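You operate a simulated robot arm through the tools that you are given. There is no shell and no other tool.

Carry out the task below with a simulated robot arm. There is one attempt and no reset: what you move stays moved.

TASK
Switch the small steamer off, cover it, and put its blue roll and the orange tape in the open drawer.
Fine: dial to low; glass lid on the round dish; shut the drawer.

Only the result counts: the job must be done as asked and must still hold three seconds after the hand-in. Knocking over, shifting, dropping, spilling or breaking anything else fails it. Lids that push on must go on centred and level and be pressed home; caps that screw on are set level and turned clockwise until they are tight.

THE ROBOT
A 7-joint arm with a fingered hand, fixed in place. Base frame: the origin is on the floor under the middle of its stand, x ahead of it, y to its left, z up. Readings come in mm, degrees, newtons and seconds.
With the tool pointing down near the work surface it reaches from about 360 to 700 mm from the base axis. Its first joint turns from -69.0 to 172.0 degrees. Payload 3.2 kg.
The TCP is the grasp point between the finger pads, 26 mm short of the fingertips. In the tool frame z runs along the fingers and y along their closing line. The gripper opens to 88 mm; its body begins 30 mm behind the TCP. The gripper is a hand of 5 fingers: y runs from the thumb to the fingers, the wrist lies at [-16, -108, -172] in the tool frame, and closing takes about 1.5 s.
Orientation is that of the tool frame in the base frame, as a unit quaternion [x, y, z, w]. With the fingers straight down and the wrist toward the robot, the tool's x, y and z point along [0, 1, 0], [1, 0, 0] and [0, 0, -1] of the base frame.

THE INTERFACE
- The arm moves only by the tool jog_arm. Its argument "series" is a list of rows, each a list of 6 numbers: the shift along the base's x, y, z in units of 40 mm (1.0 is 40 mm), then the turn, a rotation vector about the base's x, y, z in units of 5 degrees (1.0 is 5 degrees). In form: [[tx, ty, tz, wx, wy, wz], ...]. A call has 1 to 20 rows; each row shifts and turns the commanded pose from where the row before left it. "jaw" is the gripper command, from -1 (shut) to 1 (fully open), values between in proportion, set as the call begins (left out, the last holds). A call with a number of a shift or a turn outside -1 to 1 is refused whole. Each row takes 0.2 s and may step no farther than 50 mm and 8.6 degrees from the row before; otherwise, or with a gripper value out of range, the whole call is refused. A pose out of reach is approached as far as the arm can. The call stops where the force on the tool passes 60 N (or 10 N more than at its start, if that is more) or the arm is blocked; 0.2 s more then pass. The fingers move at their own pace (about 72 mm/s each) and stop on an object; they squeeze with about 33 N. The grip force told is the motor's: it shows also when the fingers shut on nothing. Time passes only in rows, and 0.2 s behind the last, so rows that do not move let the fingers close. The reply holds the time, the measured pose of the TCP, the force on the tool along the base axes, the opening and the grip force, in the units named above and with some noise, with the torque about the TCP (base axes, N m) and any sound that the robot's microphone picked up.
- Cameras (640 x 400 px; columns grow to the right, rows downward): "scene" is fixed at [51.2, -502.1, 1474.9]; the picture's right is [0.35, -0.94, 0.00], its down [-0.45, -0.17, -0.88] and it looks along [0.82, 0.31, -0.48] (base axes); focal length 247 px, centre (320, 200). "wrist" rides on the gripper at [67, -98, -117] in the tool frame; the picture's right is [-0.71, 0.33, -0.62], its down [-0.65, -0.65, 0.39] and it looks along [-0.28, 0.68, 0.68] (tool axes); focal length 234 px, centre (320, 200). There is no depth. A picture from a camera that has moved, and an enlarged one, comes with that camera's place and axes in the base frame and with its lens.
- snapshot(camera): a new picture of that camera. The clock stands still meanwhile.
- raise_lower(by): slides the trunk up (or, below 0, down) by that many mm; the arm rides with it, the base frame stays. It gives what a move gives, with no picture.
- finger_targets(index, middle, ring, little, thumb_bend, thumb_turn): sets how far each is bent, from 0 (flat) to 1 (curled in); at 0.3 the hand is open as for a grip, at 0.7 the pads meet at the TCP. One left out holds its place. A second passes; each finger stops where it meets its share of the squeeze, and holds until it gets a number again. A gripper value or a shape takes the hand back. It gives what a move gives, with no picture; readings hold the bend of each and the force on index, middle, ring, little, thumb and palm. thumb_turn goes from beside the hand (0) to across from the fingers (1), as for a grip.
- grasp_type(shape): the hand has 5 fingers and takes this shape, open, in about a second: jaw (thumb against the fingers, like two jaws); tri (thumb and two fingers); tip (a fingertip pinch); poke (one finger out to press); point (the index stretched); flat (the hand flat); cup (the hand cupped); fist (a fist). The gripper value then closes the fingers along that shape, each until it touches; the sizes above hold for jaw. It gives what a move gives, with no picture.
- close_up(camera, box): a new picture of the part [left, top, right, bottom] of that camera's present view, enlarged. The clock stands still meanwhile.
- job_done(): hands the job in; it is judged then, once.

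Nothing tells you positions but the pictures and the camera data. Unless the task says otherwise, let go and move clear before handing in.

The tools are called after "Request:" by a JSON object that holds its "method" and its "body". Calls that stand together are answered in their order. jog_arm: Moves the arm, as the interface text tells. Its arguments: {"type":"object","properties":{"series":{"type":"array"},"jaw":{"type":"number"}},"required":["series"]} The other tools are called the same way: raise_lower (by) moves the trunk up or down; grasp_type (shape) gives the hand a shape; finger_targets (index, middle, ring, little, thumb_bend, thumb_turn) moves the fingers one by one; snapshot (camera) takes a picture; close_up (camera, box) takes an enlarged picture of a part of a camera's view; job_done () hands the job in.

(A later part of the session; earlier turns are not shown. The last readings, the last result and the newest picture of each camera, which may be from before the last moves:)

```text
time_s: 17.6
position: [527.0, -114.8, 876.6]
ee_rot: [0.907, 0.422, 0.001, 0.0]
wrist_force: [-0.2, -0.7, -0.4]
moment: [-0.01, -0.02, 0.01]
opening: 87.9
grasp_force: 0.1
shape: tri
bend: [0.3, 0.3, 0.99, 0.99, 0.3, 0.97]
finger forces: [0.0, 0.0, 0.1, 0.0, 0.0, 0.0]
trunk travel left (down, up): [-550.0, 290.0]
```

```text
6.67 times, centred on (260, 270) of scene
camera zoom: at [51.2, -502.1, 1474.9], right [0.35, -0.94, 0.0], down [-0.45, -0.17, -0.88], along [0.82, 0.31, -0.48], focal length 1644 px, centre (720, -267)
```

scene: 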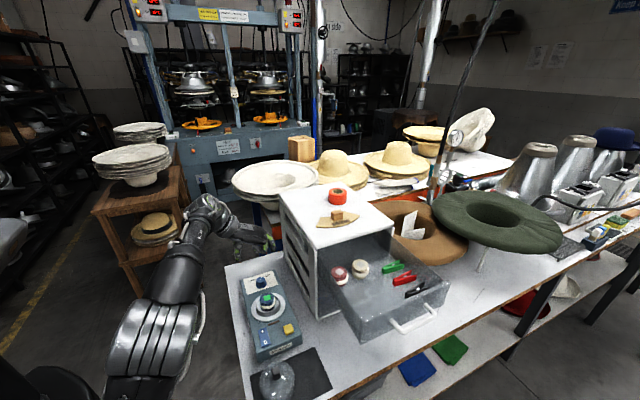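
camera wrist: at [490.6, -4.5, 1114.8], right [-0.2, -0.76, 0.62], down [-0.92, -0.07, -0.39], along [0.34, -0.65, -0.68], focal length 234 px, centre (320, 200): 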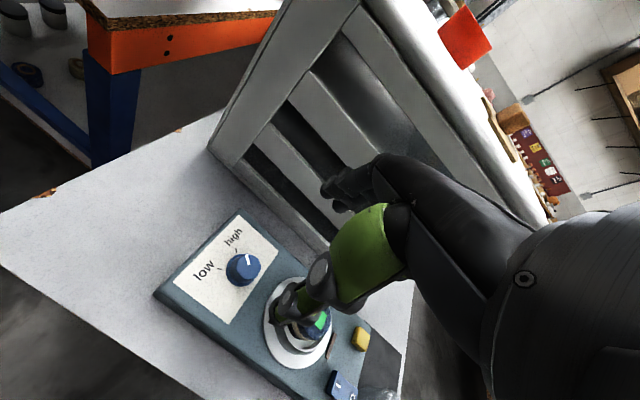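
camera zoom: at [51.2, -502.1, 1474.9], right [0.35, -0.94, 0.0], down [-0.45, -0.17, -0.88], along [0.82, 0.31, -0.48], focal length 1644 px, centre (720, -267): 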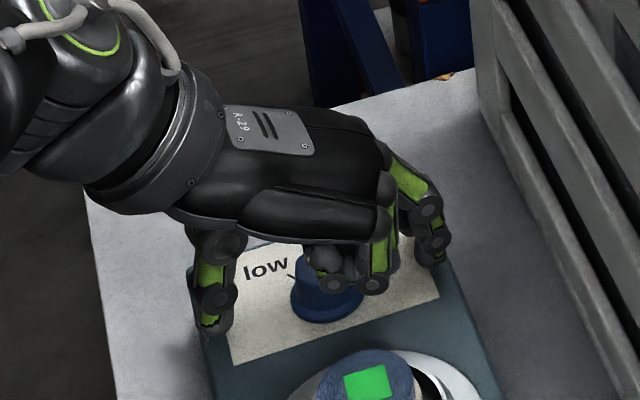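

The fingers straddle the knob. I'll close on it.

Request:
{"method": "jog_arm", "body": {"series": [[0, 0, 0, 0, 0, 0], [0, 0, 0, 0, 0, 0], [0, 0, 0, 0, 0, 0], [0, 0, 0, 0, 0, 0], [0, 0, 0, 0, 0, 0], [0, 0, 0, 0, 0, 0], [0, 0, 0, 0, 0, 0]], "jaw": -1}}

Request:
{"method": "close_up", "body": {"camera": "wrist", "box": [200, 120, 420, 340]}}

Request:
{"method": "close_up", "body": {"camera": "scene", "box": [220, 240, 300, 300]}}

```text
time_s: 19.2
position: [525.3, -115.8, 875.3]
ee_rot: [0.907, 0.422, 0.0, 0.0]
wrist_force: [-0.3, 2.1, -2.6]
moment: [0.04, 0.0, -0.03]
opening: 19.2
grasp_force: 33.0
shape: tri
bend: [0.62, 0.56, 1.0, 1.0, 0.47, 1.0]
finger forces: [13.5, 14.9, 0.0, 0.1, 28.8, 0.1]
trunk travel left (down, up): [-550.0, 290.0]
```

```text
1.82 times, centred on (310, 230) of wrist
camera zoom: at [494.5, -1.9, 992.8], right [-0.2, -0.76, 0.62], down [-0.92, -0.08, -0.39], along [0.34, -0.65, -0.68], focal length 426 px, centre (338, 146)
```

zoom: 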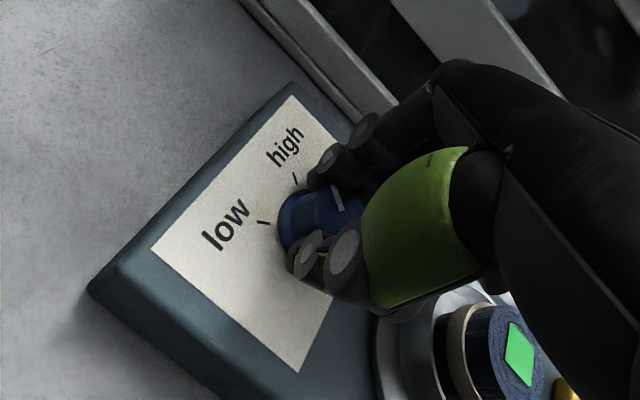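

```text
6.67 times, centred on (260, 270) of scene
camera zoom: at [51.2, -502.1, 1474.9], right [0.35, -0.94, 0.0], down [-0.45, -0.17, -0.88], along [0.82, 0.31, -0.48], focal length 1644 px, centre (720, -267)
```

zoom: 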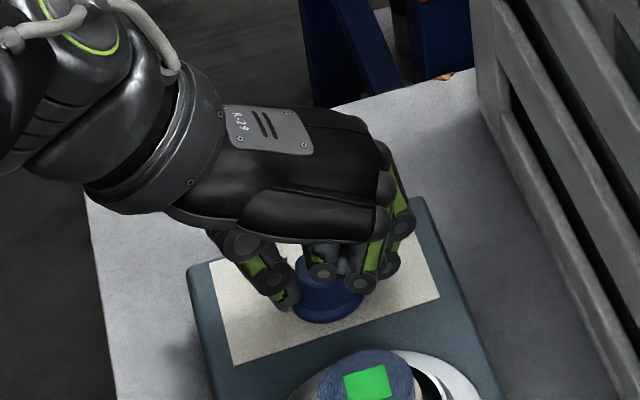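

The grip is solid (thumb 29 N against 28 N on the fingers) with almost no side load. I'll turn counter-clockwise, 30° first.

Request:
{"method": "jog_arm", "body": {"series": [[0, 0, 0, 0, 0, 1], [0, 0, 0, 0, 0, 1], [0, 0, 0, 0, 0, 1], [0, 0, 0, 0, 0, 1], [0, 0, 0, 0, 0, 1], [0, 0, 0, 0, 0, 1], [0, 0, 0, 0, 0, 0]]}}

Request:
{"method": "close_up", "body": {"camera": "wrist", "box": [200, 120, 420, 340]}}

```text
time_s: 20.8
position: [525.6, -114.9, 875.4]
ee_rot: [0.766, 0.643, 0.0, -0.001]
wrist_force: [0.3, -0.6, -3.0]
moment: [-0.02, -0.04, 0.0]
opening: 19.4
grasp_force: 33.3
shape: tri
bend: [0.62, 0.56, 1.0, 1.0, 0.48, 1.0]
finger forces: [13.5, 16.1, 0.1, 0.0, 28.4, 0.0]
trunk travel left (down, up): [-550.0, 290.0]
```

```text
1.82 times, centred on (310, 230) of wrist
camera zoom: at [441.1, -33.2, 992.9], right [0.2, -0.75, 0.62], down [-0.76, -0.53, -0.39], along [0.62, -0.39, -0.68], focal length 426 px, centre (338, 146)
```

zoom: 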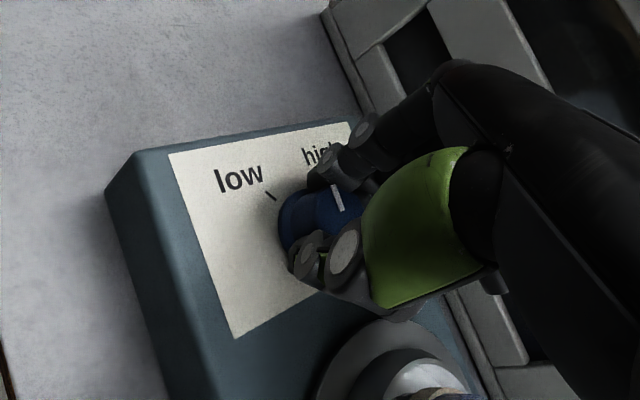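

The knob is turning with the hand. I'll do another 30°.

Request:
{"method": "jog_arm", "body": {"series": [[0, 0, 0, 0, 0, 1], [0, 0, 0, 0, 0, 1], [0, 0, 0, 0, 0, 1], [0, 0, 0, 0, 0, 1], [0, 0, 0, 0, 0, 1], [0, 0, 0, 0, 0, 1], [0, 0, 0, 0, 0, 0]]}}

Request:
{"method": "close_up", "body": {"camera": "wrist", "box": [230, 120, 390, 280]}}

Request:
{"method": "close_up", "body": {"camera": "scene", "box": [230, 255, 290, 305]}}

```text
time_s: 22.4
position: [525.2, -116.1, 875.7]
ee_rot: [0.574, 0.819, 0.0, -0.001]
wrist_force: [-3.5, -0.9, -1.1]
moment: [0.02, 0.03, -0.01]
opening: 19.3
grasp_force: 32.9
shape: tri
bend: [0.63, 0.56, 1.0, 1.0, 0.47, 1.0]
finger forces: [13.4, 15.3, 0.1, 0.0, 29.9, 0.0]
trunk travel left (down, up): [-550.0, 290.0]
```

```text
2.50 times, centred on (310, 200) of wrist
camera zoom: at [410.6, -87.1, 992.8], right [0.55, -0.55, 0.62], down [-0.39, -0.83, -0.39], along [0.73, -0.03, -0.68], focal length 585 px, centre (345, 200)
```

zoom: 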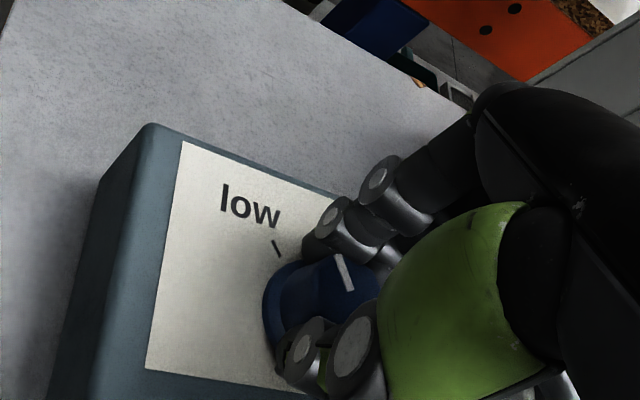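

```text
8.00 times, centred on (260, 280) of scene
camera zoom: at [51.2, -502.1, 1474.9], right [0.35, -0.94, 0.0], down [-0.45, -0.17, -0.88], along [0.82, 0.31, -0.48], focal length 1972 px, centre (800, -440)
```

zoom: 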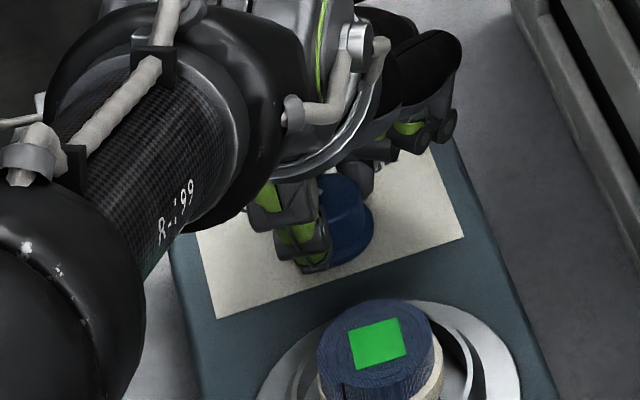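

No resistance yet, and my estimate says the pointer is still about 7° short of the low tick. I'll turn a bit further and watch the torque.

Request:
{"method": "jog_arm", "body": {"series": [[0, 0, 0, 0, 0, 0.5], [0, 0, 0, 0, 0, 0.5], [0, 0, 0, 0, 0, 0.3], [0, 0, 0, 0, 0, 0]]}}

Request:
{"method": "close_up", "body": {"camera": "wrist", "box": [280, 160, 360, 210]}}

```text
time_s: 23.4
position: [525.0, -115.7, 875.7]
ee_rot: [0.526, 0.85, 0.001, 0.001]
wrist_force: [-3.2, -1.3, 0.0]
moment: [-0.02, 0.03, 0.0]
opening: 19.3
grasp_force: 33.5
shape: tri
bend: [0.63, 0.56, 1.0, 1.0, 0.47, 1.0]
finger forces: [13.5, 15.2, 0.0, 0.0, 30.1, 0.0]
trunk travel left (down, up): [-550.0, 290.0]
```

```text
8.00 times, centred on (320, 185) of wrist
camera zoom: at [407.9, -100.4, 992.7], right [0.61, -0.49, 0.62], down [-0.3, -0.87, -0.39], along [0.73, 0.05, -0.68], focal length 1873 px, centre (320, 320)
```

zoom: 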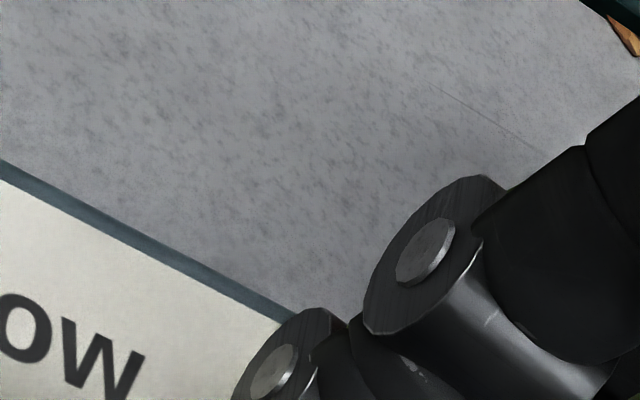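

Request:
{"method": "close_up", "body": {"camera": "wrist", "box": [270, 190, 350, 240]}}

```text
8.00 times, centred on (310, 215) of wrist
camera zoom: at [407.9, -100.4, 992.7], right [0.61, -0.49, 0.62], down [-0.3, -0.87, -0.39], along [0.73, 0.05, -0.68], focal length 1873 px, centre (400, 80)
```

zoom: 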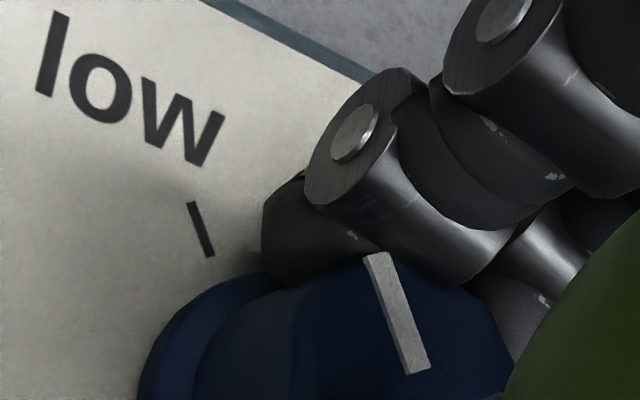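

The pointer now lines up with the low tick (79° against about 78.5°). I'll release and lift straight up.

Request:
{"method": "jog_arm", "body": {"series": [[0, 0, 0, 0, 0, 0], [0, 0, 0, 0, 0, 0], [0, 0, 0, 0, 0, 0], [0, 0, 0, 0, 0, 0], [0, 0, 0.5, 0, 0, 0], [0, 0, 1, 0, 0, 0], [0, 0, 1, 0, 0, 0], [0, 0, 1, 0, 0, 0], [0, 0, 0, 0, 0, 0]], "jaw": 0.4}}

Request:
{"method": "snapshot", "body": {"camera": "wrist"}}

Request:
{"method": "snapshot", "body": {"camera": "scene"}}

```text
time_s: 25.4
position: [525.9, -115.1, 1016.3]
ee_rot: [0.527, 0.85, 0.001, 0.0]
wrist_force: [0.2, 0.2, -0.3]
moment: [-0.02, -0.01, 0.0]
opening: 61.0
grasp_force: 0.0
shape: tri
bend: [0.41, 0.35, 0.99, 0.99, 0.07, 0.99]
finger forces: [0.0, 0.0, 0.0, 0.1, 0.1, 0.0]
trunk travel left (down, up): [-550.0, 290.0]
```

```text
taken
camera wrist: at [408.3, -98.9, 1132.4], right [0.61, -0.49, 0.62], down [-0.3, -0.87, -0.39], along [0.73, 0.05, -0.68], focal length 234 px, centre (320, 200)
```

wrist: 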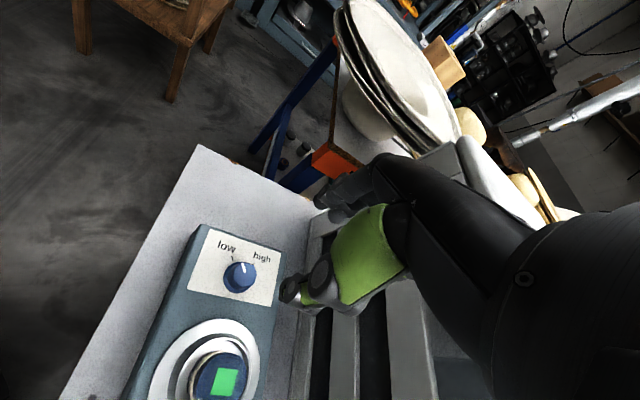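

```text
taken
```

scene: 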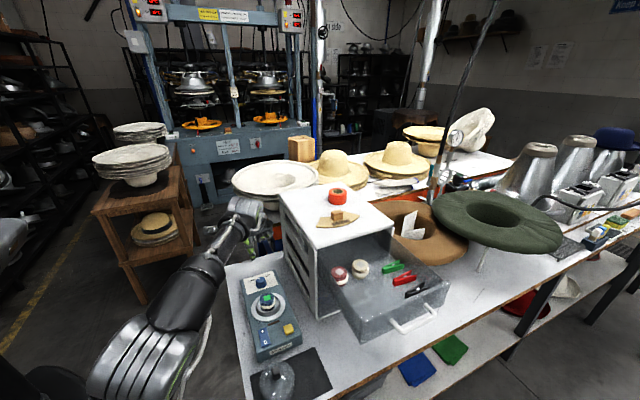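

Request:
{"method": "close_up", "body": {"camera": "wrist", "box": [190, 225, 290, 305]}}

Request:
{"method": "close_up", "body": {"camera": "scene", "box": [235, 265, 295, 305]}}

```text
5.00 times, centred on (240, 265) of wrist
camera zoom: at [408.3, -98.9, 1132.4], right [0.61, -0.49, 0.62], down [-0.3, -0.87, -0.39], along [0.73, 0.05, -0.68], focal length 1171 px, centre (720, -125)
```

zoom: 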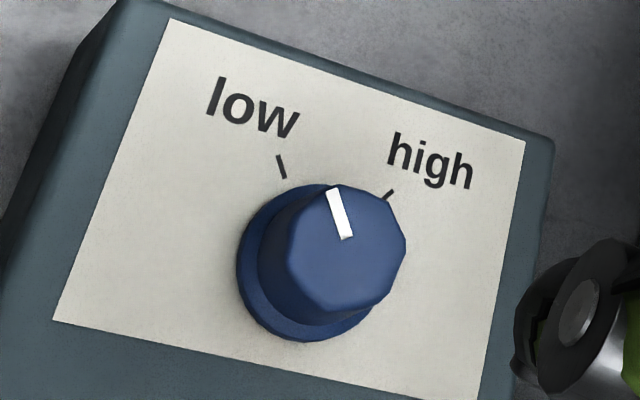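

```text
10.00 times, centred on (265, 285) of scene
camera zoom: at [51.2, -502.1, 1474.9], right [0.35, -0.94, 0.0], down [-0.45, -0.17, -0.88], along [0.82, 0.31, -0.48], focal length 2466 px, centre (870, -650)
```

zoom: 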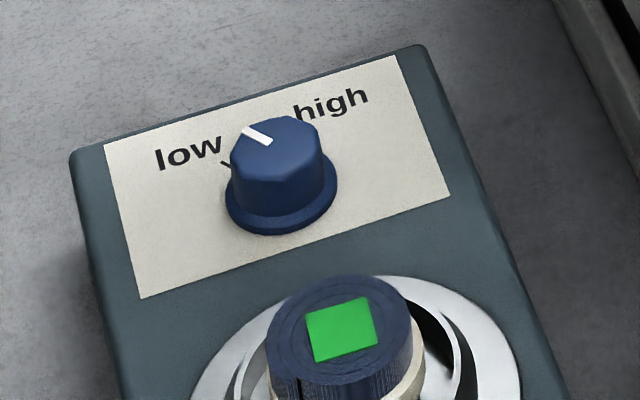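

The dial is set to low. Next is the blue roll at (456.5, -184.7), top z 887, about 41 mm across and rising about 23 mm above the collar. I'll move over it with the hand yawed toward neutral and fully open.

Request:
{"method": "jog_arm", "body": {"series": [[-0.174, -0.174, -0.1, 0, 0, -0.97], [-0.174, -0.174, -0.1, 0, 0, -0.97], [-0.174, -0.174, -0.1, 0, 0, -0.97], [-0.174, -0.174, -0.1, 0, 0, -0.97], [-0.174, -0.174, -0.1, 0, 0, -0.97], [-0.174, -0.174, -0.1, 0, 0, -0.97], [-0.174, -0.174, -0.1, 0, 0, -0.97], [-0.174, -0.174, -0.1, 0, 0, -0.97], [-0.174, -0.174, -0.1, 0, 0, -0.97], [-0.174, -0.174, -0.1, 0, 0, -0.97], [0, 0, 0, 0, 0, 0]], "jaw": 1}}

Request:
{"method": "snapshot", "body": {"camera": "wrist"}}

Request:
{"method": "close_up", "body": {"camera": "scene", "box": [200, 220, 320, 330]}}

```text
time_s: 27.8
position: [456.2, -185.5, 975.0]
ee_rot: [0.83, 0.558, 0.001, 0.001]
wrist_force: [0.3, 1.1, 0.5]
moment: [-0.01, 0.01, -0.02]
opening: 87.9
grasp_force: 0.1
shape: tri
bend: [0.3, 0.3, 0.99, 0.99, 0.3, 0.97]
finger forces: [0.0, 0.1, 0.0, 0.1, 0.1, 0.1]
trunk travel left (down, up): [-550.0, 290.0]
```

```text
taken
camera wrist: at [390.4, -87.5, 1091.9], right [0.04, -0.78, 0.62], down [-0.85, -0.35, -0.39], along [0.53, -0.51, -0.68], focal length 234 px, centre (320, 200)
```

wrist: 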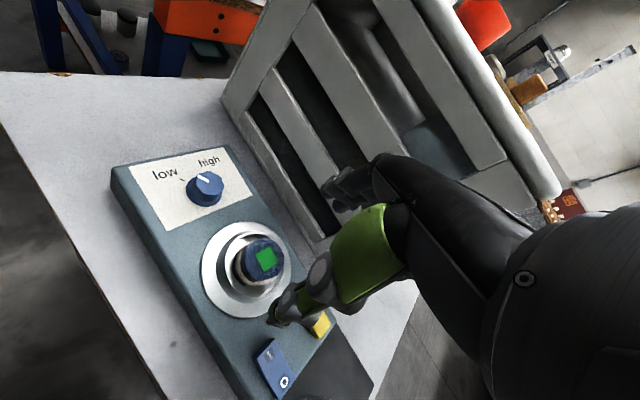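

```text
3.64 times, centred on (260, 275) of scene
camera zoom: at [51.2, -502.1, 1474.9], right [0.35, -0.94, 0.0], down [-0.45, -0.17, -0.88], along [0.82, 0.31, -0.48], focal length 897 px, centre (538, -73)
```

zoom: 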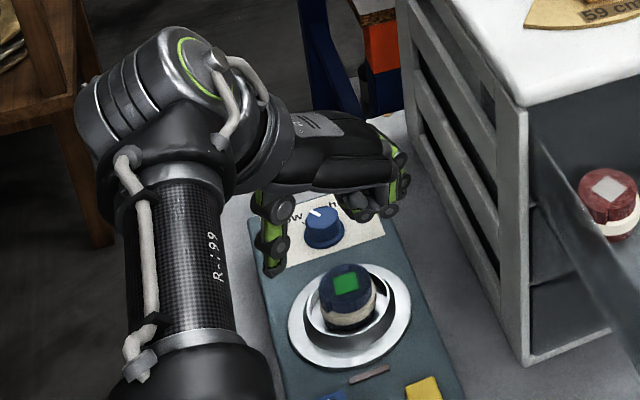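

Request:
{"method": "close_up", "body": {"camera": "wrist", "box": [200, 210, 320, 330]}}

```text
3.33 times, centred on (260, 270) of wrist
camera zoom: at [390.4, -87.5, 1091.9], right [0.04, -0.78, 0.62], down [-0.85, -0.35, -0.39], along [0.53, -0.51, -0.68], focal length 781 px, centre (520, -33)
```

zoom: 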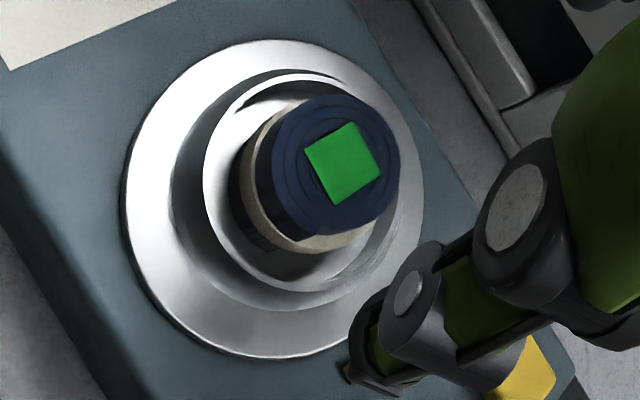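

Request:
{"method": "jog_arm", "body": {"series": [[0.015, 0.075, -0.5, 0, 0, 0], [0, 0, -0.5, 0, 0, 0], [0, 0, -0.5, 0, 0, 0], [0, 0, 0, 0, 0, 0]]}}

Request:
{"method": "close_up", "body": {"camera": "wrist", "box": [230, 150, 390, 310]}}

Request:
{"method": "close_up", "body": {"camera": "scene", "box": [220, 260, 310, 330]}}

```text
time_s: 28.8
position: [455.4, -183.4, 914.0]
ee_rot: [0.83, 0.558, 0.001, 0.0]
wrist_force: [-0.1, -0.3, 0.7]
moment: [0.0, -0.03, 0.01]
opening: 87.7
grasp_force: 0.1
shape: tri
bend: [0.3, 0.3, 0.99, 0.99, 0.3, 0.97]
finger forces: [0.0, 0.1, 0.1, 0.0, 0.1, 0.1]
trunk travel left (down, up): [-550.0, 290.0]
```

```text
2.50 times, centred on (310, 230) of wrist
camera zoom: at [390.2, -85.1, 1031.8], right [0.04, -0.78, 0.62], down [-0.85, -0.36, -0.39], along [0.53, -0.51, -0.68], focal length 585 px, centre (345, 125)
```

zoom: 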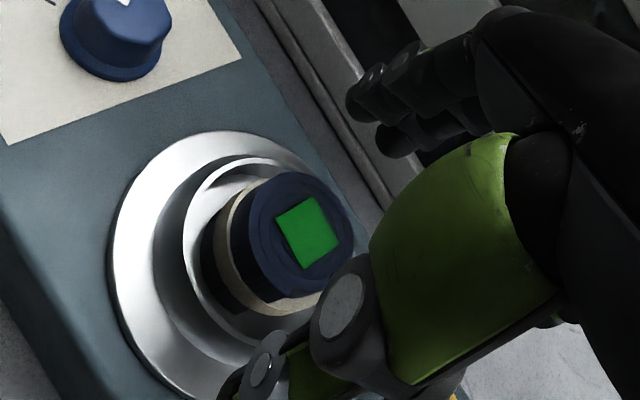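

```text
5.71 times, centred on (265, 295) of scene
camera zoom: at [51.2, -502.1, 1474.9], right [0.35, -0.94, 0.0], down [-0.45, -0.17, -0.88], along [0.82, 0.31, -0.48], focal length 1409 px, centre (634, -343)
```

zoom: 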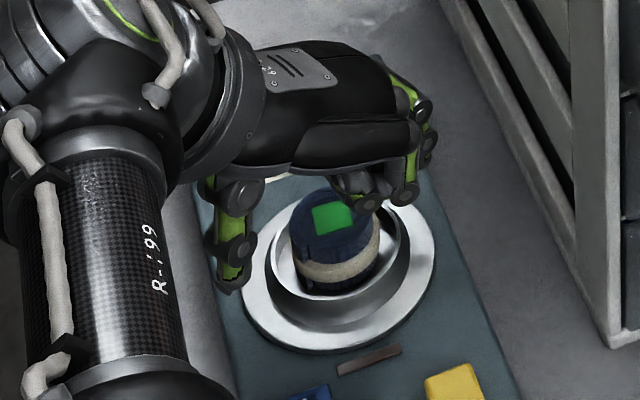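

Request:
{"method": "jog_arm", "body": {"series": [[0.025, 0.06, -0.2, 0, 0, 0], [0, 0, -0.2, 0, 0, 0], [0, 0, -0.12, 0, 0, 0], [0, 0, 0, 0, 0, 0]]}}

Request:
{"method": "close_up", "body": {"camera": "scene", "box": [220, 260, 310, 330]}}

Request:
{"method": "close_up", "body": {"camera": "wrist", "box": [230, 150, 390, 310]}}

```text
time_s: 29.8
position: [458.0, -179.7, 895.2]
ee_rot: [0.829, 0.559, 0.0, 0.0]
wrist_force: [-0.7, 0.4, -0.6]
moment: [0.02, 0.02, 0.03]
opening: 87.8
grasp_force: 0.1
shape: tri
bend: [0.3, 0.3, 0.99, 0.99, 0.3, 0.97]
finger forces: [0.0, 0.0, 0.1, 0.0, 0.0, 0.0]
trunk travel left (down, up): [-550.0, 290.0]
```

```text
5.71 times, centred on (265, 295) of scene
camera zoom: at [51.2, -502.1, 1474.9], right [0.35, -0.94, 0.0], down [-0.45, -0.17, -0.88], along [0.82, 0.31, -0.48], focal length 1409 px, centre (634, -343)
```

zoom: 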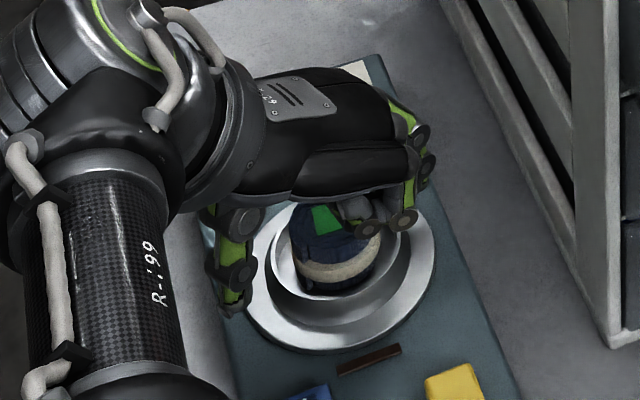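

```text
2.50 times, centred on (310, 230) of wrist
camera zoom: at [391.1, -82.0, 1012.3], right [0.04, -0.78, 0.62], down [-0.85, -0.36, -0.39], along [0.53, -0.51, -0.68], focal length 585 px, centre (345, 125)
```

zoom: 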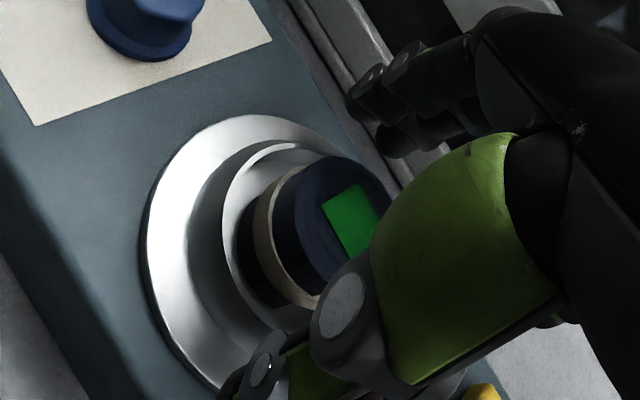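

Request:
{"method": "jog_arm", "body": {"series": [[0, 0, -0.05, 0, 0, 0], [0, 0, 0, 0, 0, 0], [0, 0, 0, 0, 0, 0], [0, 0, 0, 0, 0, 0], [0, 0, 0, 0, 0, 0], [0, 0, 0, 0, 0, 0], [0, 0, 0, 0, 0, 0]], "jaw": -1}}

Request:
{"method": "close_up", "body": {"camera": "scene", "box": [220, 260, 310, 330]}}

Request:
{"method": "close_up", "body": {"camera": "wrist", "box": [230, 150, 390, 310]}}

```text
time_s: 31.4
position: [456.6, -180.6, 892.3]
ee_rot: [0.83, 0.558, 0.001, -0.001]
wrist_force: [0.4, 0.3, -1.4]
moment: [0.0, -0.02, 0.01]
opening: 33.2
grasp_force: 32.9
shape: tri
bend: [0.56, 0.48, 1.0, 1.0, 0.39, 1.0]
finger forces: [12.6, 15.2, 0.0, 0.0, 29.7, 0.0]
trunk travel left (down, up): [-550.0, 290.0]
```

```text
5.71 times, centred on (265, 295) of scene
camera zoom: at [51.2, -502.1, 1474.9], right [0.35, -0.94, 0.0], down [-0.45, -0.17, -0.88], along [0.82, 0.31, -0.48], focal length 1409 px, centre (634, -343)
```

zoom: 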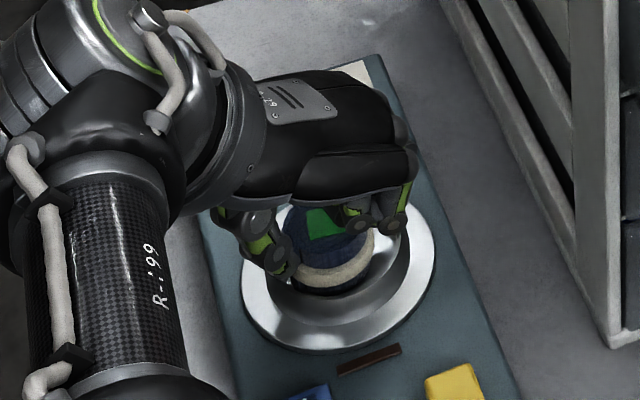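

```text
2.50 times, centred on (310, 230) of wrist
camera zoom: at [391.0, -82.1, 1010.6], right [0.04, -0.78, 0.62], down [-0.85, -0.36, -0.39], along [0.53, -0.51, -0.68], focal length 585 px, centre (345, 125)
```

zoom: 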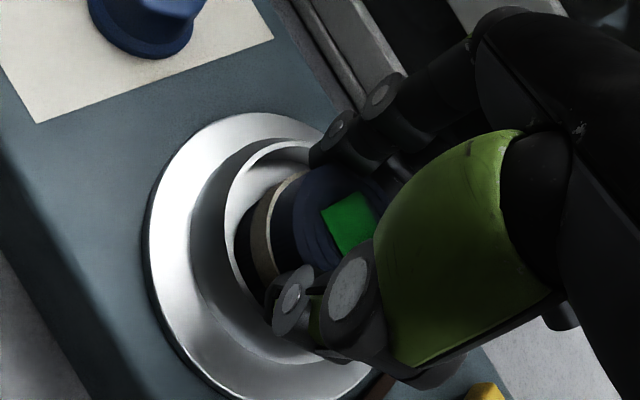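

It's gripped, with balanced finger forces. I'll lift slowly and check.

Request:
{"method": "jog_arm", "body": {"series": [[0, 0, 0.25, 0, 0, 0], [0, 0, 0.5, 0, 0, 0], [0, 0, 0.75, 0, 0, 0], [0, 0, 0.75, 0, 0, 0], [0, 0, 0, 0, 0, 0]]}}

Request:
{"method": "close_up", "body": {"camera": "scene", "box": [210, 230, 320, 330]}}

Request:
{"method": "close_up", "body": {"camera": "wrist", "box": [230, 150, 390, 310]}}

```text
time_s: 32.6
position: [455.9, -179.8, 982.0]
ee_rot: [0.829, 0.559, 0.0, 0.0]
wrist_force: [-0.1, -0.6, -1.3]
moment: [-0.02, -0.01, -0.01]
opening: 33.2
grasp_force: 33.0
shape: tri
bend: [0.56, 0.48, 1.0, 1.0, 0.39, 1.0]
finger forces: [12.6, 15.3, 0.1, 0.0, 29.6, 0.1]
trunk travel left (down, up): [-550.0, 290.0]
```

```text
4.00 times, centred on (265, 280) of scene
camera zoom: at [51.2, -502.1, 1474.9], right [0.35, -0.94, 0.0], down [-0.45, -0.17, -0.88], along [0.82, 0.31, -0.48], focal length 986 px, centre (540, -120)
```

zoom: 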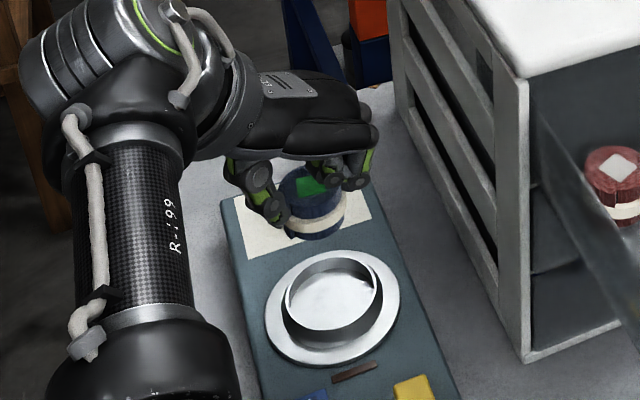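

```text
2.50 times, centred on (310, 230) of wrist
camera zoom: at [390.9, -82.2, 1099.6], right [0.04, -0.78, 0.62], down [-0.85, -0.36, -0.39], along [0.53, -0.51, -0.68], focal length 585 px, centre (345, 125)
```

zoom: 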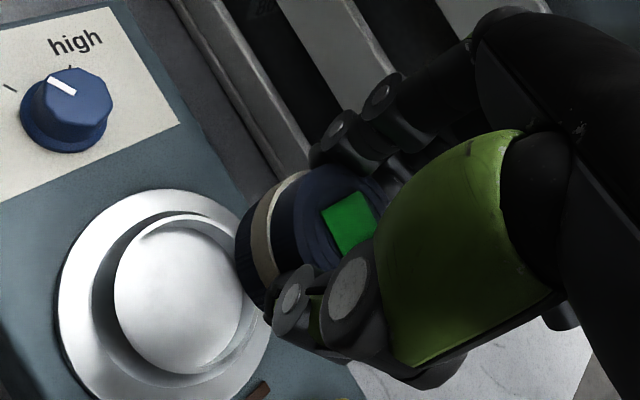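

The roll is out and the dish is clear. Holding the roll, I'll rise above cabinet height and swing back to get a good wrist view of the drawer.

Request:
{"method": "jog_arm", "body": {"series": [[0, 0, 1, 0, 0, 0], [0, 0, 1, 0, 0, 0], [0, 0, 1, 0, 0, 0], [0, 0, 1, 0, 0, 0], [0, 0, 1, 0, 0, 0], [-0.65, -0.59, 0.3, 0, 0, -0.92], [-0.65, -0.59, 0.3, 0, 0, -0.92], [-0.65, -0.59, 0, 0, 0, -0.92], [-0.65, -0.59, 0, 0, 0, -0.92], [-0.65, -0.59, 0, 0, 0, -0.92], [0, 0, 0, 0, 0, 0]]}}

Request:
{"method": "snapshot", "body": {"camera": "wrist"}}

Request:
{"method": "snapshot", "body": {"camera": "scene"}}

```text
time_s: 35.0
position: [392.5, -306.6, 1212.4]
ee_rot: [0.924, 0.382, 0.001, 0.001]
wrist_force: [-0.1, 0.0, -0.7]
moment: [-0.01, -0.02, -0.02]
opening: 32.9
grasp_force: 33.1
shape: tri
bend: [0.56, 0.48, 1.0, 1.0, 0.39, 1.0]
finger forces: [13.0, 15.5, 0.1, 0.0, 29.4, 0.1]
out of reach, approached as far as the arm can: row 8, 9, 10
trunk travel left (down, up): [-550.0, 290.0]
```

```text
taken
camera wrist: at [370.1, -190.6, 1329.1], right [-0.27, -0.73, 0.62], down [-0.92, 0.0, -0.39], along [0.28, -0.68, -0.68], focal length 234 px, centre (320, 200)
```

wrist: 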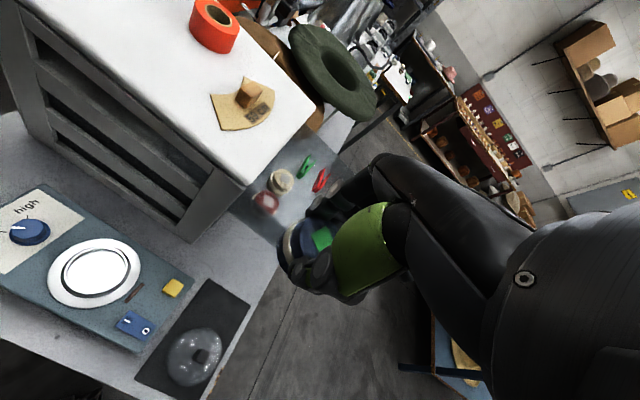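

```text
taken
```

scene: 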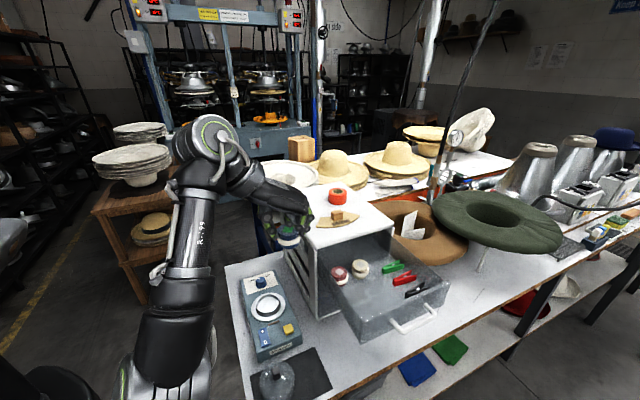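

Request:
{"method": "close_up", "body": {"camera": "wrist", "box": [220, 130, 380, 250]}}

Request:
{"method": "close_up", "body": {"camera": "wrist", "box": [170, 0, 330, 140]}}

Request:
{"method": "close_up", "body": {"camera": "scene", "box": [310, 230, 470, 350]}}

```text
3.33 times, centred on (300, 190) of wrist
camera zoom: at [370.1, -190.6, 1329.1], right [-0.27, -0.73, 0.62], down [-0.92, 0.0, -0.39], along [0.28, -0.68, -0.68], focal length 781 px, centre (387, 233)
```

zoom: 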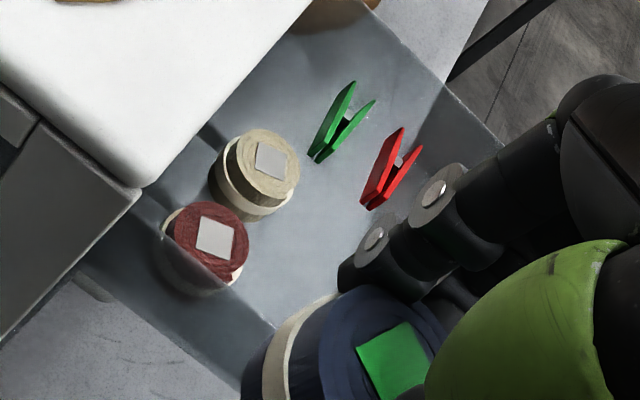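

```text
2.86 times, centred on (250, 70) of wrist
camera zoom: at [370.1, -190.6, 1329.1], right [-0.27, -0.73, 0.62], down [-0.92, 0.0, -0.39], along [0.28, -0.68, -0.68], focal length 669 px, centre (520, 571)
```

zoom: 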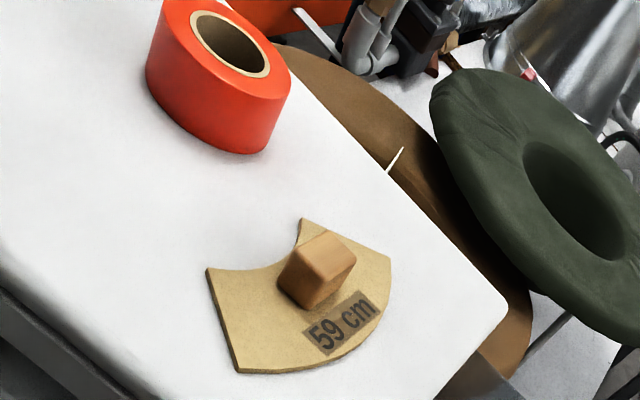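

```text
3.33 times, centred on (390, 290) of scene
camera zoom: at [51.2, -502.1, 1474.9], right [0.35, -0.94, 0.0], down [-0.45, -0.17, -0.88], along [0.82, 0.31, -0.48], focal length 822 px, centre (87, -100)
```

zoom: 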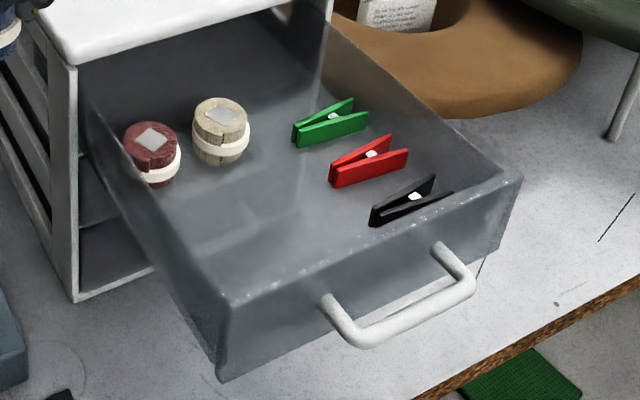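

The drawer floor is at about z 985, the wall tops at about 1059, and it is pulled out about 190 mm. The free floor is the left and centre area in front of the two rolls. I want the roll at the front-left, about (454, -430), with the hand yawed about +30° so it clears the walls. I'll test whether that pose is reachable from above.

Request:
{"method": "jog_arm", "body": {"series": [[0, 0, 0, 0, 0, 1], [0, 0, 0, 0, 0, 1], [0.2, -0.3, 0, 0, 0, 1], [0.2, -0.3, 0, 0, 0, 1], [0.2, -0.3, 0, 0, 0, 1], [0.2, -0.3, 0, 0, 0, 1], [0.2, -0.3, 0, 0, 0, 1], [0.2, -0.3, 0, 0, 0, 1]]}}

```text
time_s: 36.8
position: [432.1, -359.3, 1195.9]
ee_rot: [0.737, 0.676, 0.0, -0.001]
wrist_force: [-0.5, 0.8, -0.1]
moment: [-0.02, 0.03, 0.05]
opening: 33.0
grasp_force: 33.1
shape: tri
bend: [0.56, 0.48, 1.0, 1.0, 0.39, 1.0]
finger forces: [13.0, 15.4, 0.1, 0.0, 29.3, 0.1]
out of reach, approached as far as the arm can: row 7, 8
trunk travel left (down, up): [-550.0, 290.0]
```

That is near the arm's reach limit because the shoulder is now low. I'll raise the trunk back and bring the arm down relative to it, for more outward reach.

Request:
{"method": "raise_lower", "body": {"by": 200}}

Request:
{"method": "jog_arm", "body": {"series": [[0, 0, -1, 0, 0, 0], [0, 0, -1, 0, 0, 0], [0, 0, -1, 0, 0, 0], [0, 0, -1, 0, 0, 0], [0, 0, 0, 0, 0, 0]]}}

```text
time_s: 38.9
position: [430.7, -360.3, 1397.9]
ee_rot: [0.738, 0.675, 0.0, -0.001]
wrist_force: [0.4, -0.5, -0.2]
moment: [-0.02, 0.01, 0.0]
opening: 33.1
grasp_force: 33.0
shape: tri
bend: [0.56, 0.48, 1.0, 1.0, 0.39, 1.0]
finger forces: [13.1, 15.5, 0.1, 0.1, 29.4, 0.0]
trunk travel left (down, up): [-750.0, 90.0]
```

```text
time_s: 40.1
position: [431.2, -357.1, 1237.9]
ee_rot: [0.738, 0.675, 0.0, 0.0]
wrist_force: [0.0, 1.0, -0.4]
moment: [-0.03, -0.03, 0.06]
opening: 32.8
grasp_force: 32.8
shape: tri
bend: [0.56, 0.48, 1.0, 1.0, 0.39, 1.0]
finger forces: [13.0, 15.4, 0.0, 0.0, 29.3, 0.1]
trunk travel left (down, up): [-750.0, 90.0]
```

Request:
{"method": "jog_arm", "body": {"series": [[0.08, -0.26, -0.2, 0, 0, 1], [0.08, -0.26, -0.2, 0, 0, 1], [0.08, -0.26, -0.2, 0, 0, 1], [0.08, -0.26, -0.2, 0, 0, 1], [0.08, -0.26, -0.2, 0, 0, 1], [0.08, -0.26, -0.2, 0, 0, 1], [0.08, -0.26, -0.2, 0, 0, 1], [0, 0, 0, 0, 0, 0]]}}

Request:
{"method": "snapshot", "body": {"camera": "wrist"}}

Request:
{"method": "snapshot", "body": {"camera": "scene"}}

```text
time_s: 41.9
position: [453.3, -431.5, 1182.1]
ee_rot: [0.499, 0.866, -0.001, 0.0]
wrist_force: [-0.5, 0.1, -0.5]
moment: [0.02, -0.02, -0.02]
opening: 32.8
grasp_force: 33.2
shape: tri
bend: [0.56, 0.48, 1.0, 1.0, 0.4, 1.0]
finger forces: [13.1, 15.5, 0.1, 0.0, 29.3, 0.0]
trunk travel left (down, up): [-750.0, 90.0]
```

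```text
taken
camera wrist: at [334.4, -423.3, 1299.3], right [0.64, -0.45, 0.62], down [-0.24, -0.89, -0.39], along [0.73, 0.1, -0.68], focal length 234 px, centre (320, 200)
```

wrist: 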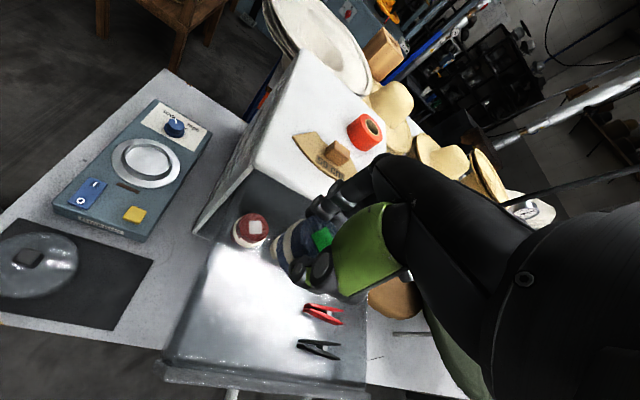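

```text
taken
```

scene: 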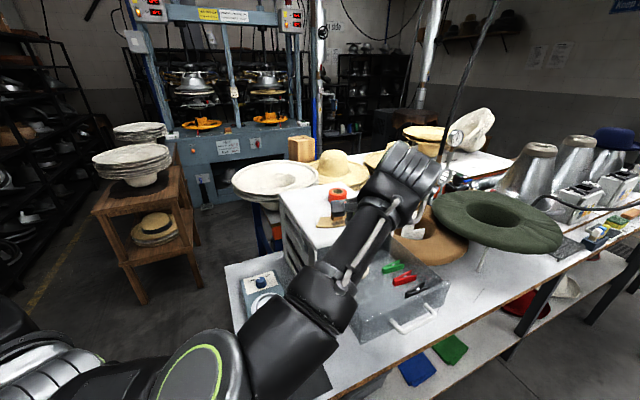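

Request:
{"method": "close_up", "body": {"camera": "wrist", "box": [150, 200, 390, 400]}}

Request:
{"method": "close_up", "body": {"camera": "scene", "box": [310, 180, 470, 340]}}

```text
2.00 times, centred on (270, 300) of wrist
camera zoom: at [334.4, -423.3, 1299.3], right [0.64, -0.45, 0.62], down [-0.24, -0.89, -0.39], along [0.73, 0.1, -0.68], focal length 468 px, centre (420, 0)
```

zoom: 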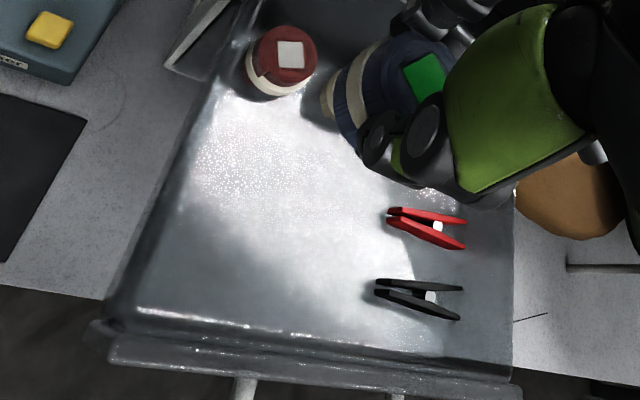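

```text
2.50 times, centred on (390, 260) of scene
camera zoom: at [51.2, -502.1, 1474.9], right [0.35, -0.94, 0.0], down [-0.45, -0.17, -0.88], along [0.82, 0.31, -0.48], focal length 616 px, centre (145, 50)
```

zoom: 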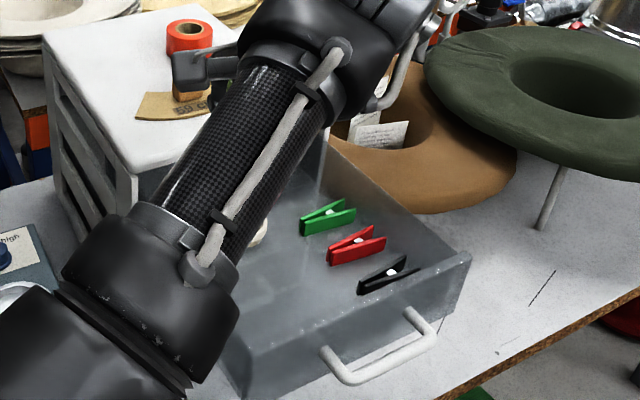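

Request:
{"method": "close_up", "body": {"camera": "wrist", "box": [190, 190, 310, 310]}}

Request:
{"method": "close_up", "body": {"camera": "wrist", "box": [150, 300, 290, 400]}}

```text
3.33 times, centred on (250, 250) of wrist
camera zoom: at [334.4, -423.3, 1299.3], right [0.64, -0.45, 0.62], down [-0.24, -0.89, -0.39], along [0.73, 0.1, -0.68], focal length 781 px, centre (553, 33)
```

zoom: 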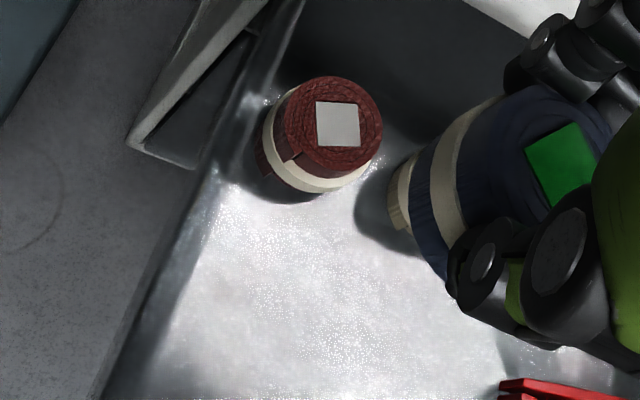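

```text
4.00 times, centred on (220, 350) of wrist
camera zoom: at [334.4, -423.3, 1299.3], right [0.64, -0.45, 0.62], down [-0.24, -0.89, -0.39], along [0.73, 0.1, -0.68], focal length 937 px, centre (720, -400)
```

zoom: 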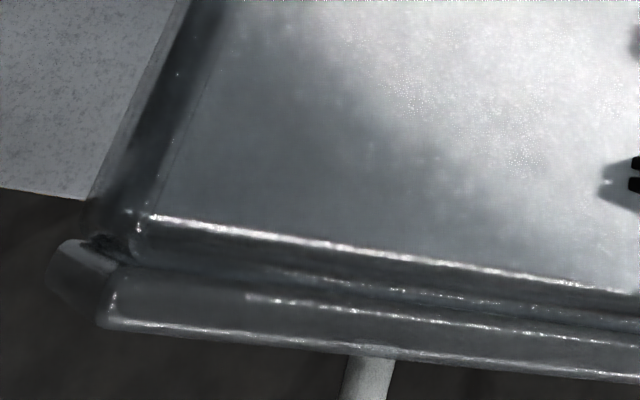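

The pose is reachable. To keep room for the tape beside it, I'll yaw to +45° and put the roll at about (445, -423), front-left in the drawer. I'll align first and then descend in stages.

Request:
{"method": "jog_arm", "body": {"series": [[-0.07, 0.07, -0.2, 0, 0, 1], [-0.07, 0.07, -0.2, 0, 0, 1], [-0.06, 0.07, -0.2, 0, 0, 1], [0, 0, -0.5, 0, 0, 0], [0, 0, 0, 0, 0, 0]]}}

Request:
{"method": "snapshot", "body": {"camera": "wrist"}}

Request:
{"method": "close_up", "body": {"camera": "wrist", "box": [200, 150, 380, 330]}}

```text
time_s: 43.1
position: [446.4, -424.9, 1139.3]
ee_rot: [0.382, 0.924, 0.0, 0.0]
wrist_force: [0.1, 1.0, -0.4]
moment: [0.02, -0.03, 0.03]
opening: 32.9
grasp_force: 32.9
shape: tri
bend: [0.56, 0.48, 1.0, 1.0, 0.4, 1.0]
finger forces: [13.1, 15.6, 0.1, 0.0, 29.3, 0.0]
trunk travel left (down, up): [-750.0, 90.0]
```

```text
taken
camera wrist: at [329.5, -446.1, 1255.7], right [0.73, -0.27, 0.62], down [0.0, -0.92, -0.39], along [0.68, 0.28, -0.68], focal length 234 px, centre (320, 200)
```

wrist: 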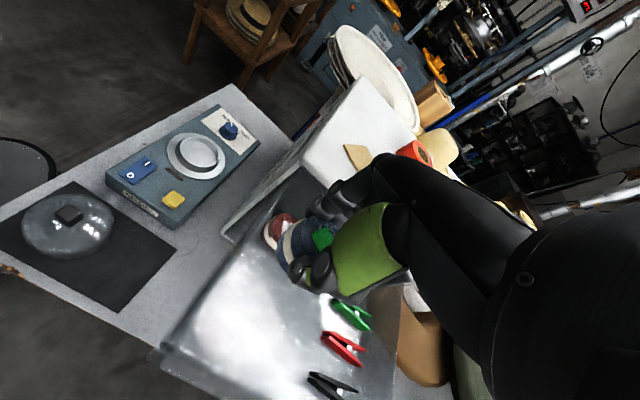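

```text
2.22 times, centred on (290, 240) of wrist
camera zoom: at [329.5, -446.1, 1255.7], right [0.73, -0.27, 0.62], down [0.0, -0.92, -0.39], along [0.68, 0.28, -0.68], focal length 520 px, centre (387, 111)
```

zoom: 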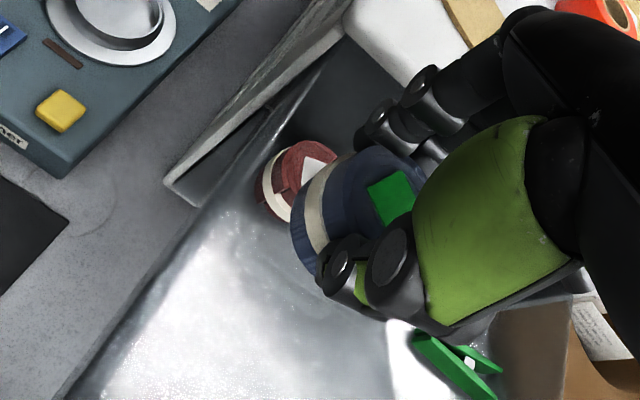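

Request:
{"method": "jog_arm", "body": {"series": [[0, 0, -0.7, 0, 0, 0], [0, 0, -0.7, 0, 0, 0], [0, 0, -0.5, 0, 0, 0], [0, 0, 0, 0, 0, 0]]}}

Request:
{"method": "close_up", "body": {"camera": "wrist", "box": [200, 150, 380, 330]}}

Request:
{"method": "snapshot", "body": {"camera": "scene"}}

```text
time_s: 44.1
position: [445.2, -423.6, 1062.0]
ee_rot: [0.384, 0.923, 0.0, 0.0]
wrist_force: [0.1, 0.1, 0.5]
moment: [-0.01, -0.02, -0.02]
opening: 32.8
grasp_force: 32.7
shape: tri
bend: [0.56, 0.48, 1.0, 1.0, 0.4, 1.0]
finger forces: [13.2, 15.6, 0.1, 0.1, 29.1, 0.0]
trunk travel left (down, up): [-750.0, 90.0]
```

```text
2.22 times, centred on (290, 240) of wrist
camera zoom: at [328.3, -446.2, 1178.9], right [0.73, -0.27, 0.62], down [0.0, -0.92, -0.39], along [0.68, 0.28, -0.68], focal length 520 px, centre (387, 111)
```

zoom: 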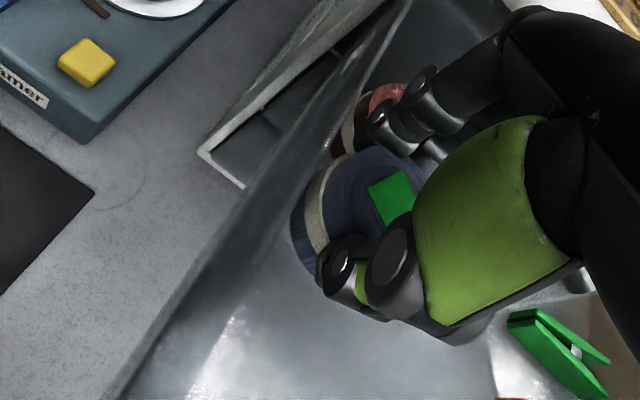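

```text
taken
```

scene: 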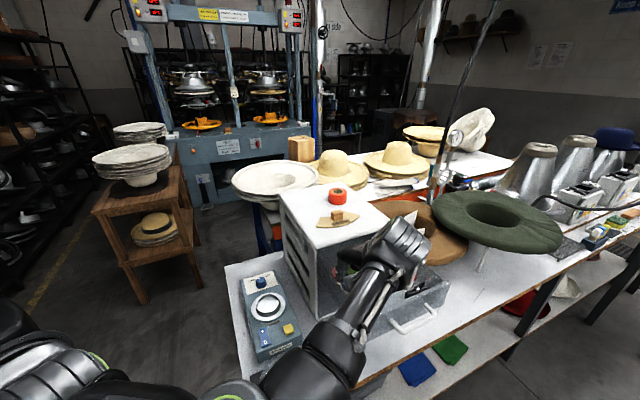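

Request:
{"method": "close_up", "body": {"camera": "scene", "box": [270, 200, 460, 390]}}

Request:
{"method": "snapshot", "body": {"camera": "wrist"}}

```text
2.11 times, centred on (365, 295) of scene
camera zoom: at [51.2, -502.1, 1474.9], right [0.35, -0.94, 0.0], down [-0.45, -0.17, -0.88], along [0.82, 0.31, -0.48], focal length 519 px, centre (225, 0)
```

zoom: 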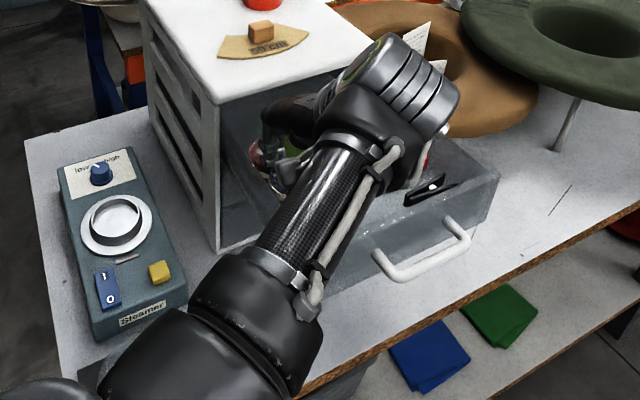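

```text
taken
camera wrist: at [328.3, -446.2, 1178.9], right [0.73, -0.27, 0.62], down [0.0, -0.92, -0.39], along [0.68, 0.28, -0.68], focal length 234 px, centre (320, 200)
```

wrist: 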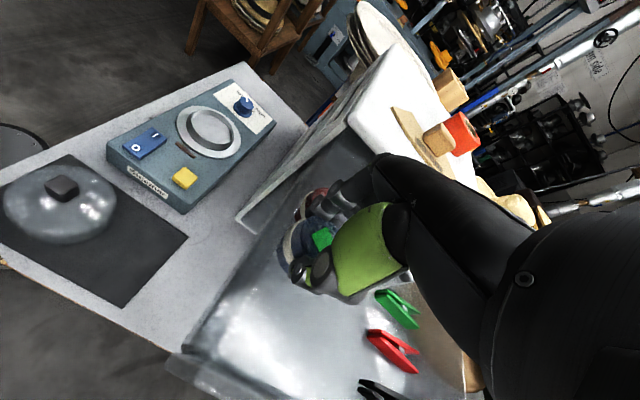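

Request:
{"method": "jog_arm", "body": {"series": [[0, 0, -0.25, 0, 0, 0], [0, 0, -0.25, 0, 0, 0], [0, 0, 0, 0, 0, 0]]}}

Request:
{"method": "close_up", "body": {"camera": "wrist", "box": [230, 160, 370, 300]}}

Request:
{"method": "close_up", "body": {"camera": "scene", "box": [330, 220, 410, 300]}}

```text
time_s: 44.9
position: [444.3, -424.1, 1041.9]
ee_rot: [0.383, 0.924, 0.0, 0.001]
wrist_force: [-0.7, 0.2, 0.4]
moment: [-0.02, 0.0, -0.01]
opening: 33.0
grasp_force: 32.8
shape: tri
bend: [0.56, 0.48, 1.0, 1.0, 0.4, 1.0]
finger forces: [13.2, 15.7, 0.0, 0.0, 29.3, 0.0]
trunk travel left (down, up): [-750.0, 90.0]
```

```text
2.86 times, centred on (300, 230) of wrist
camera zoom: at [328.4, -446.4, 1159.2], right [0.73, -0.27, 0.62], down [0.0, -0.92, -0.39], along [0.68, 0.28, -0.68], focal length 669 px, centre (377, 114)
```

zoom: 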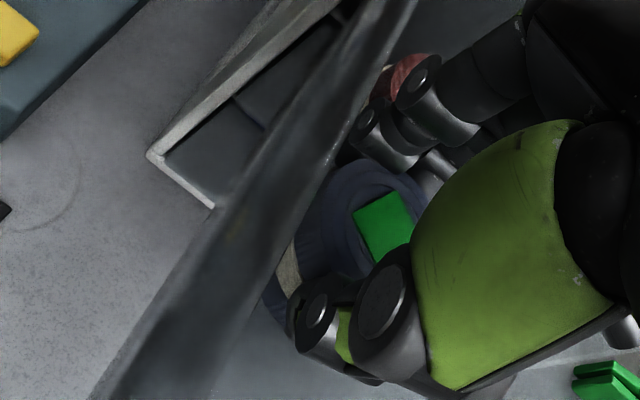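

```text
5.00 times, centred on (370, 260) of scene
camera zoom: at [51.2, -502.1, 1474.9], right [0.35, -0.94, 0.0], down [-0.45, -0.17, -0.88], along [0.82, 0.31, -0.48], focal length 1233 px, centre (70, -100)
```

zoom: 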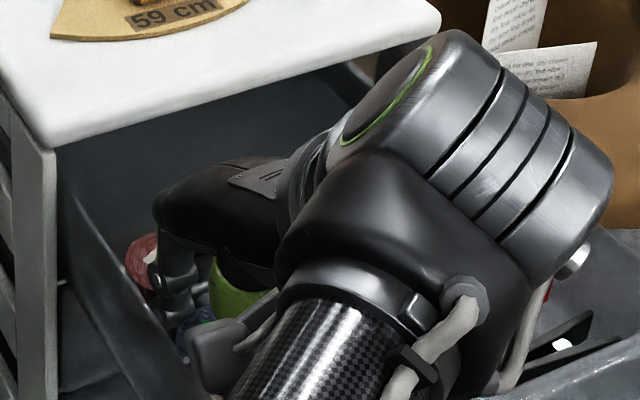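

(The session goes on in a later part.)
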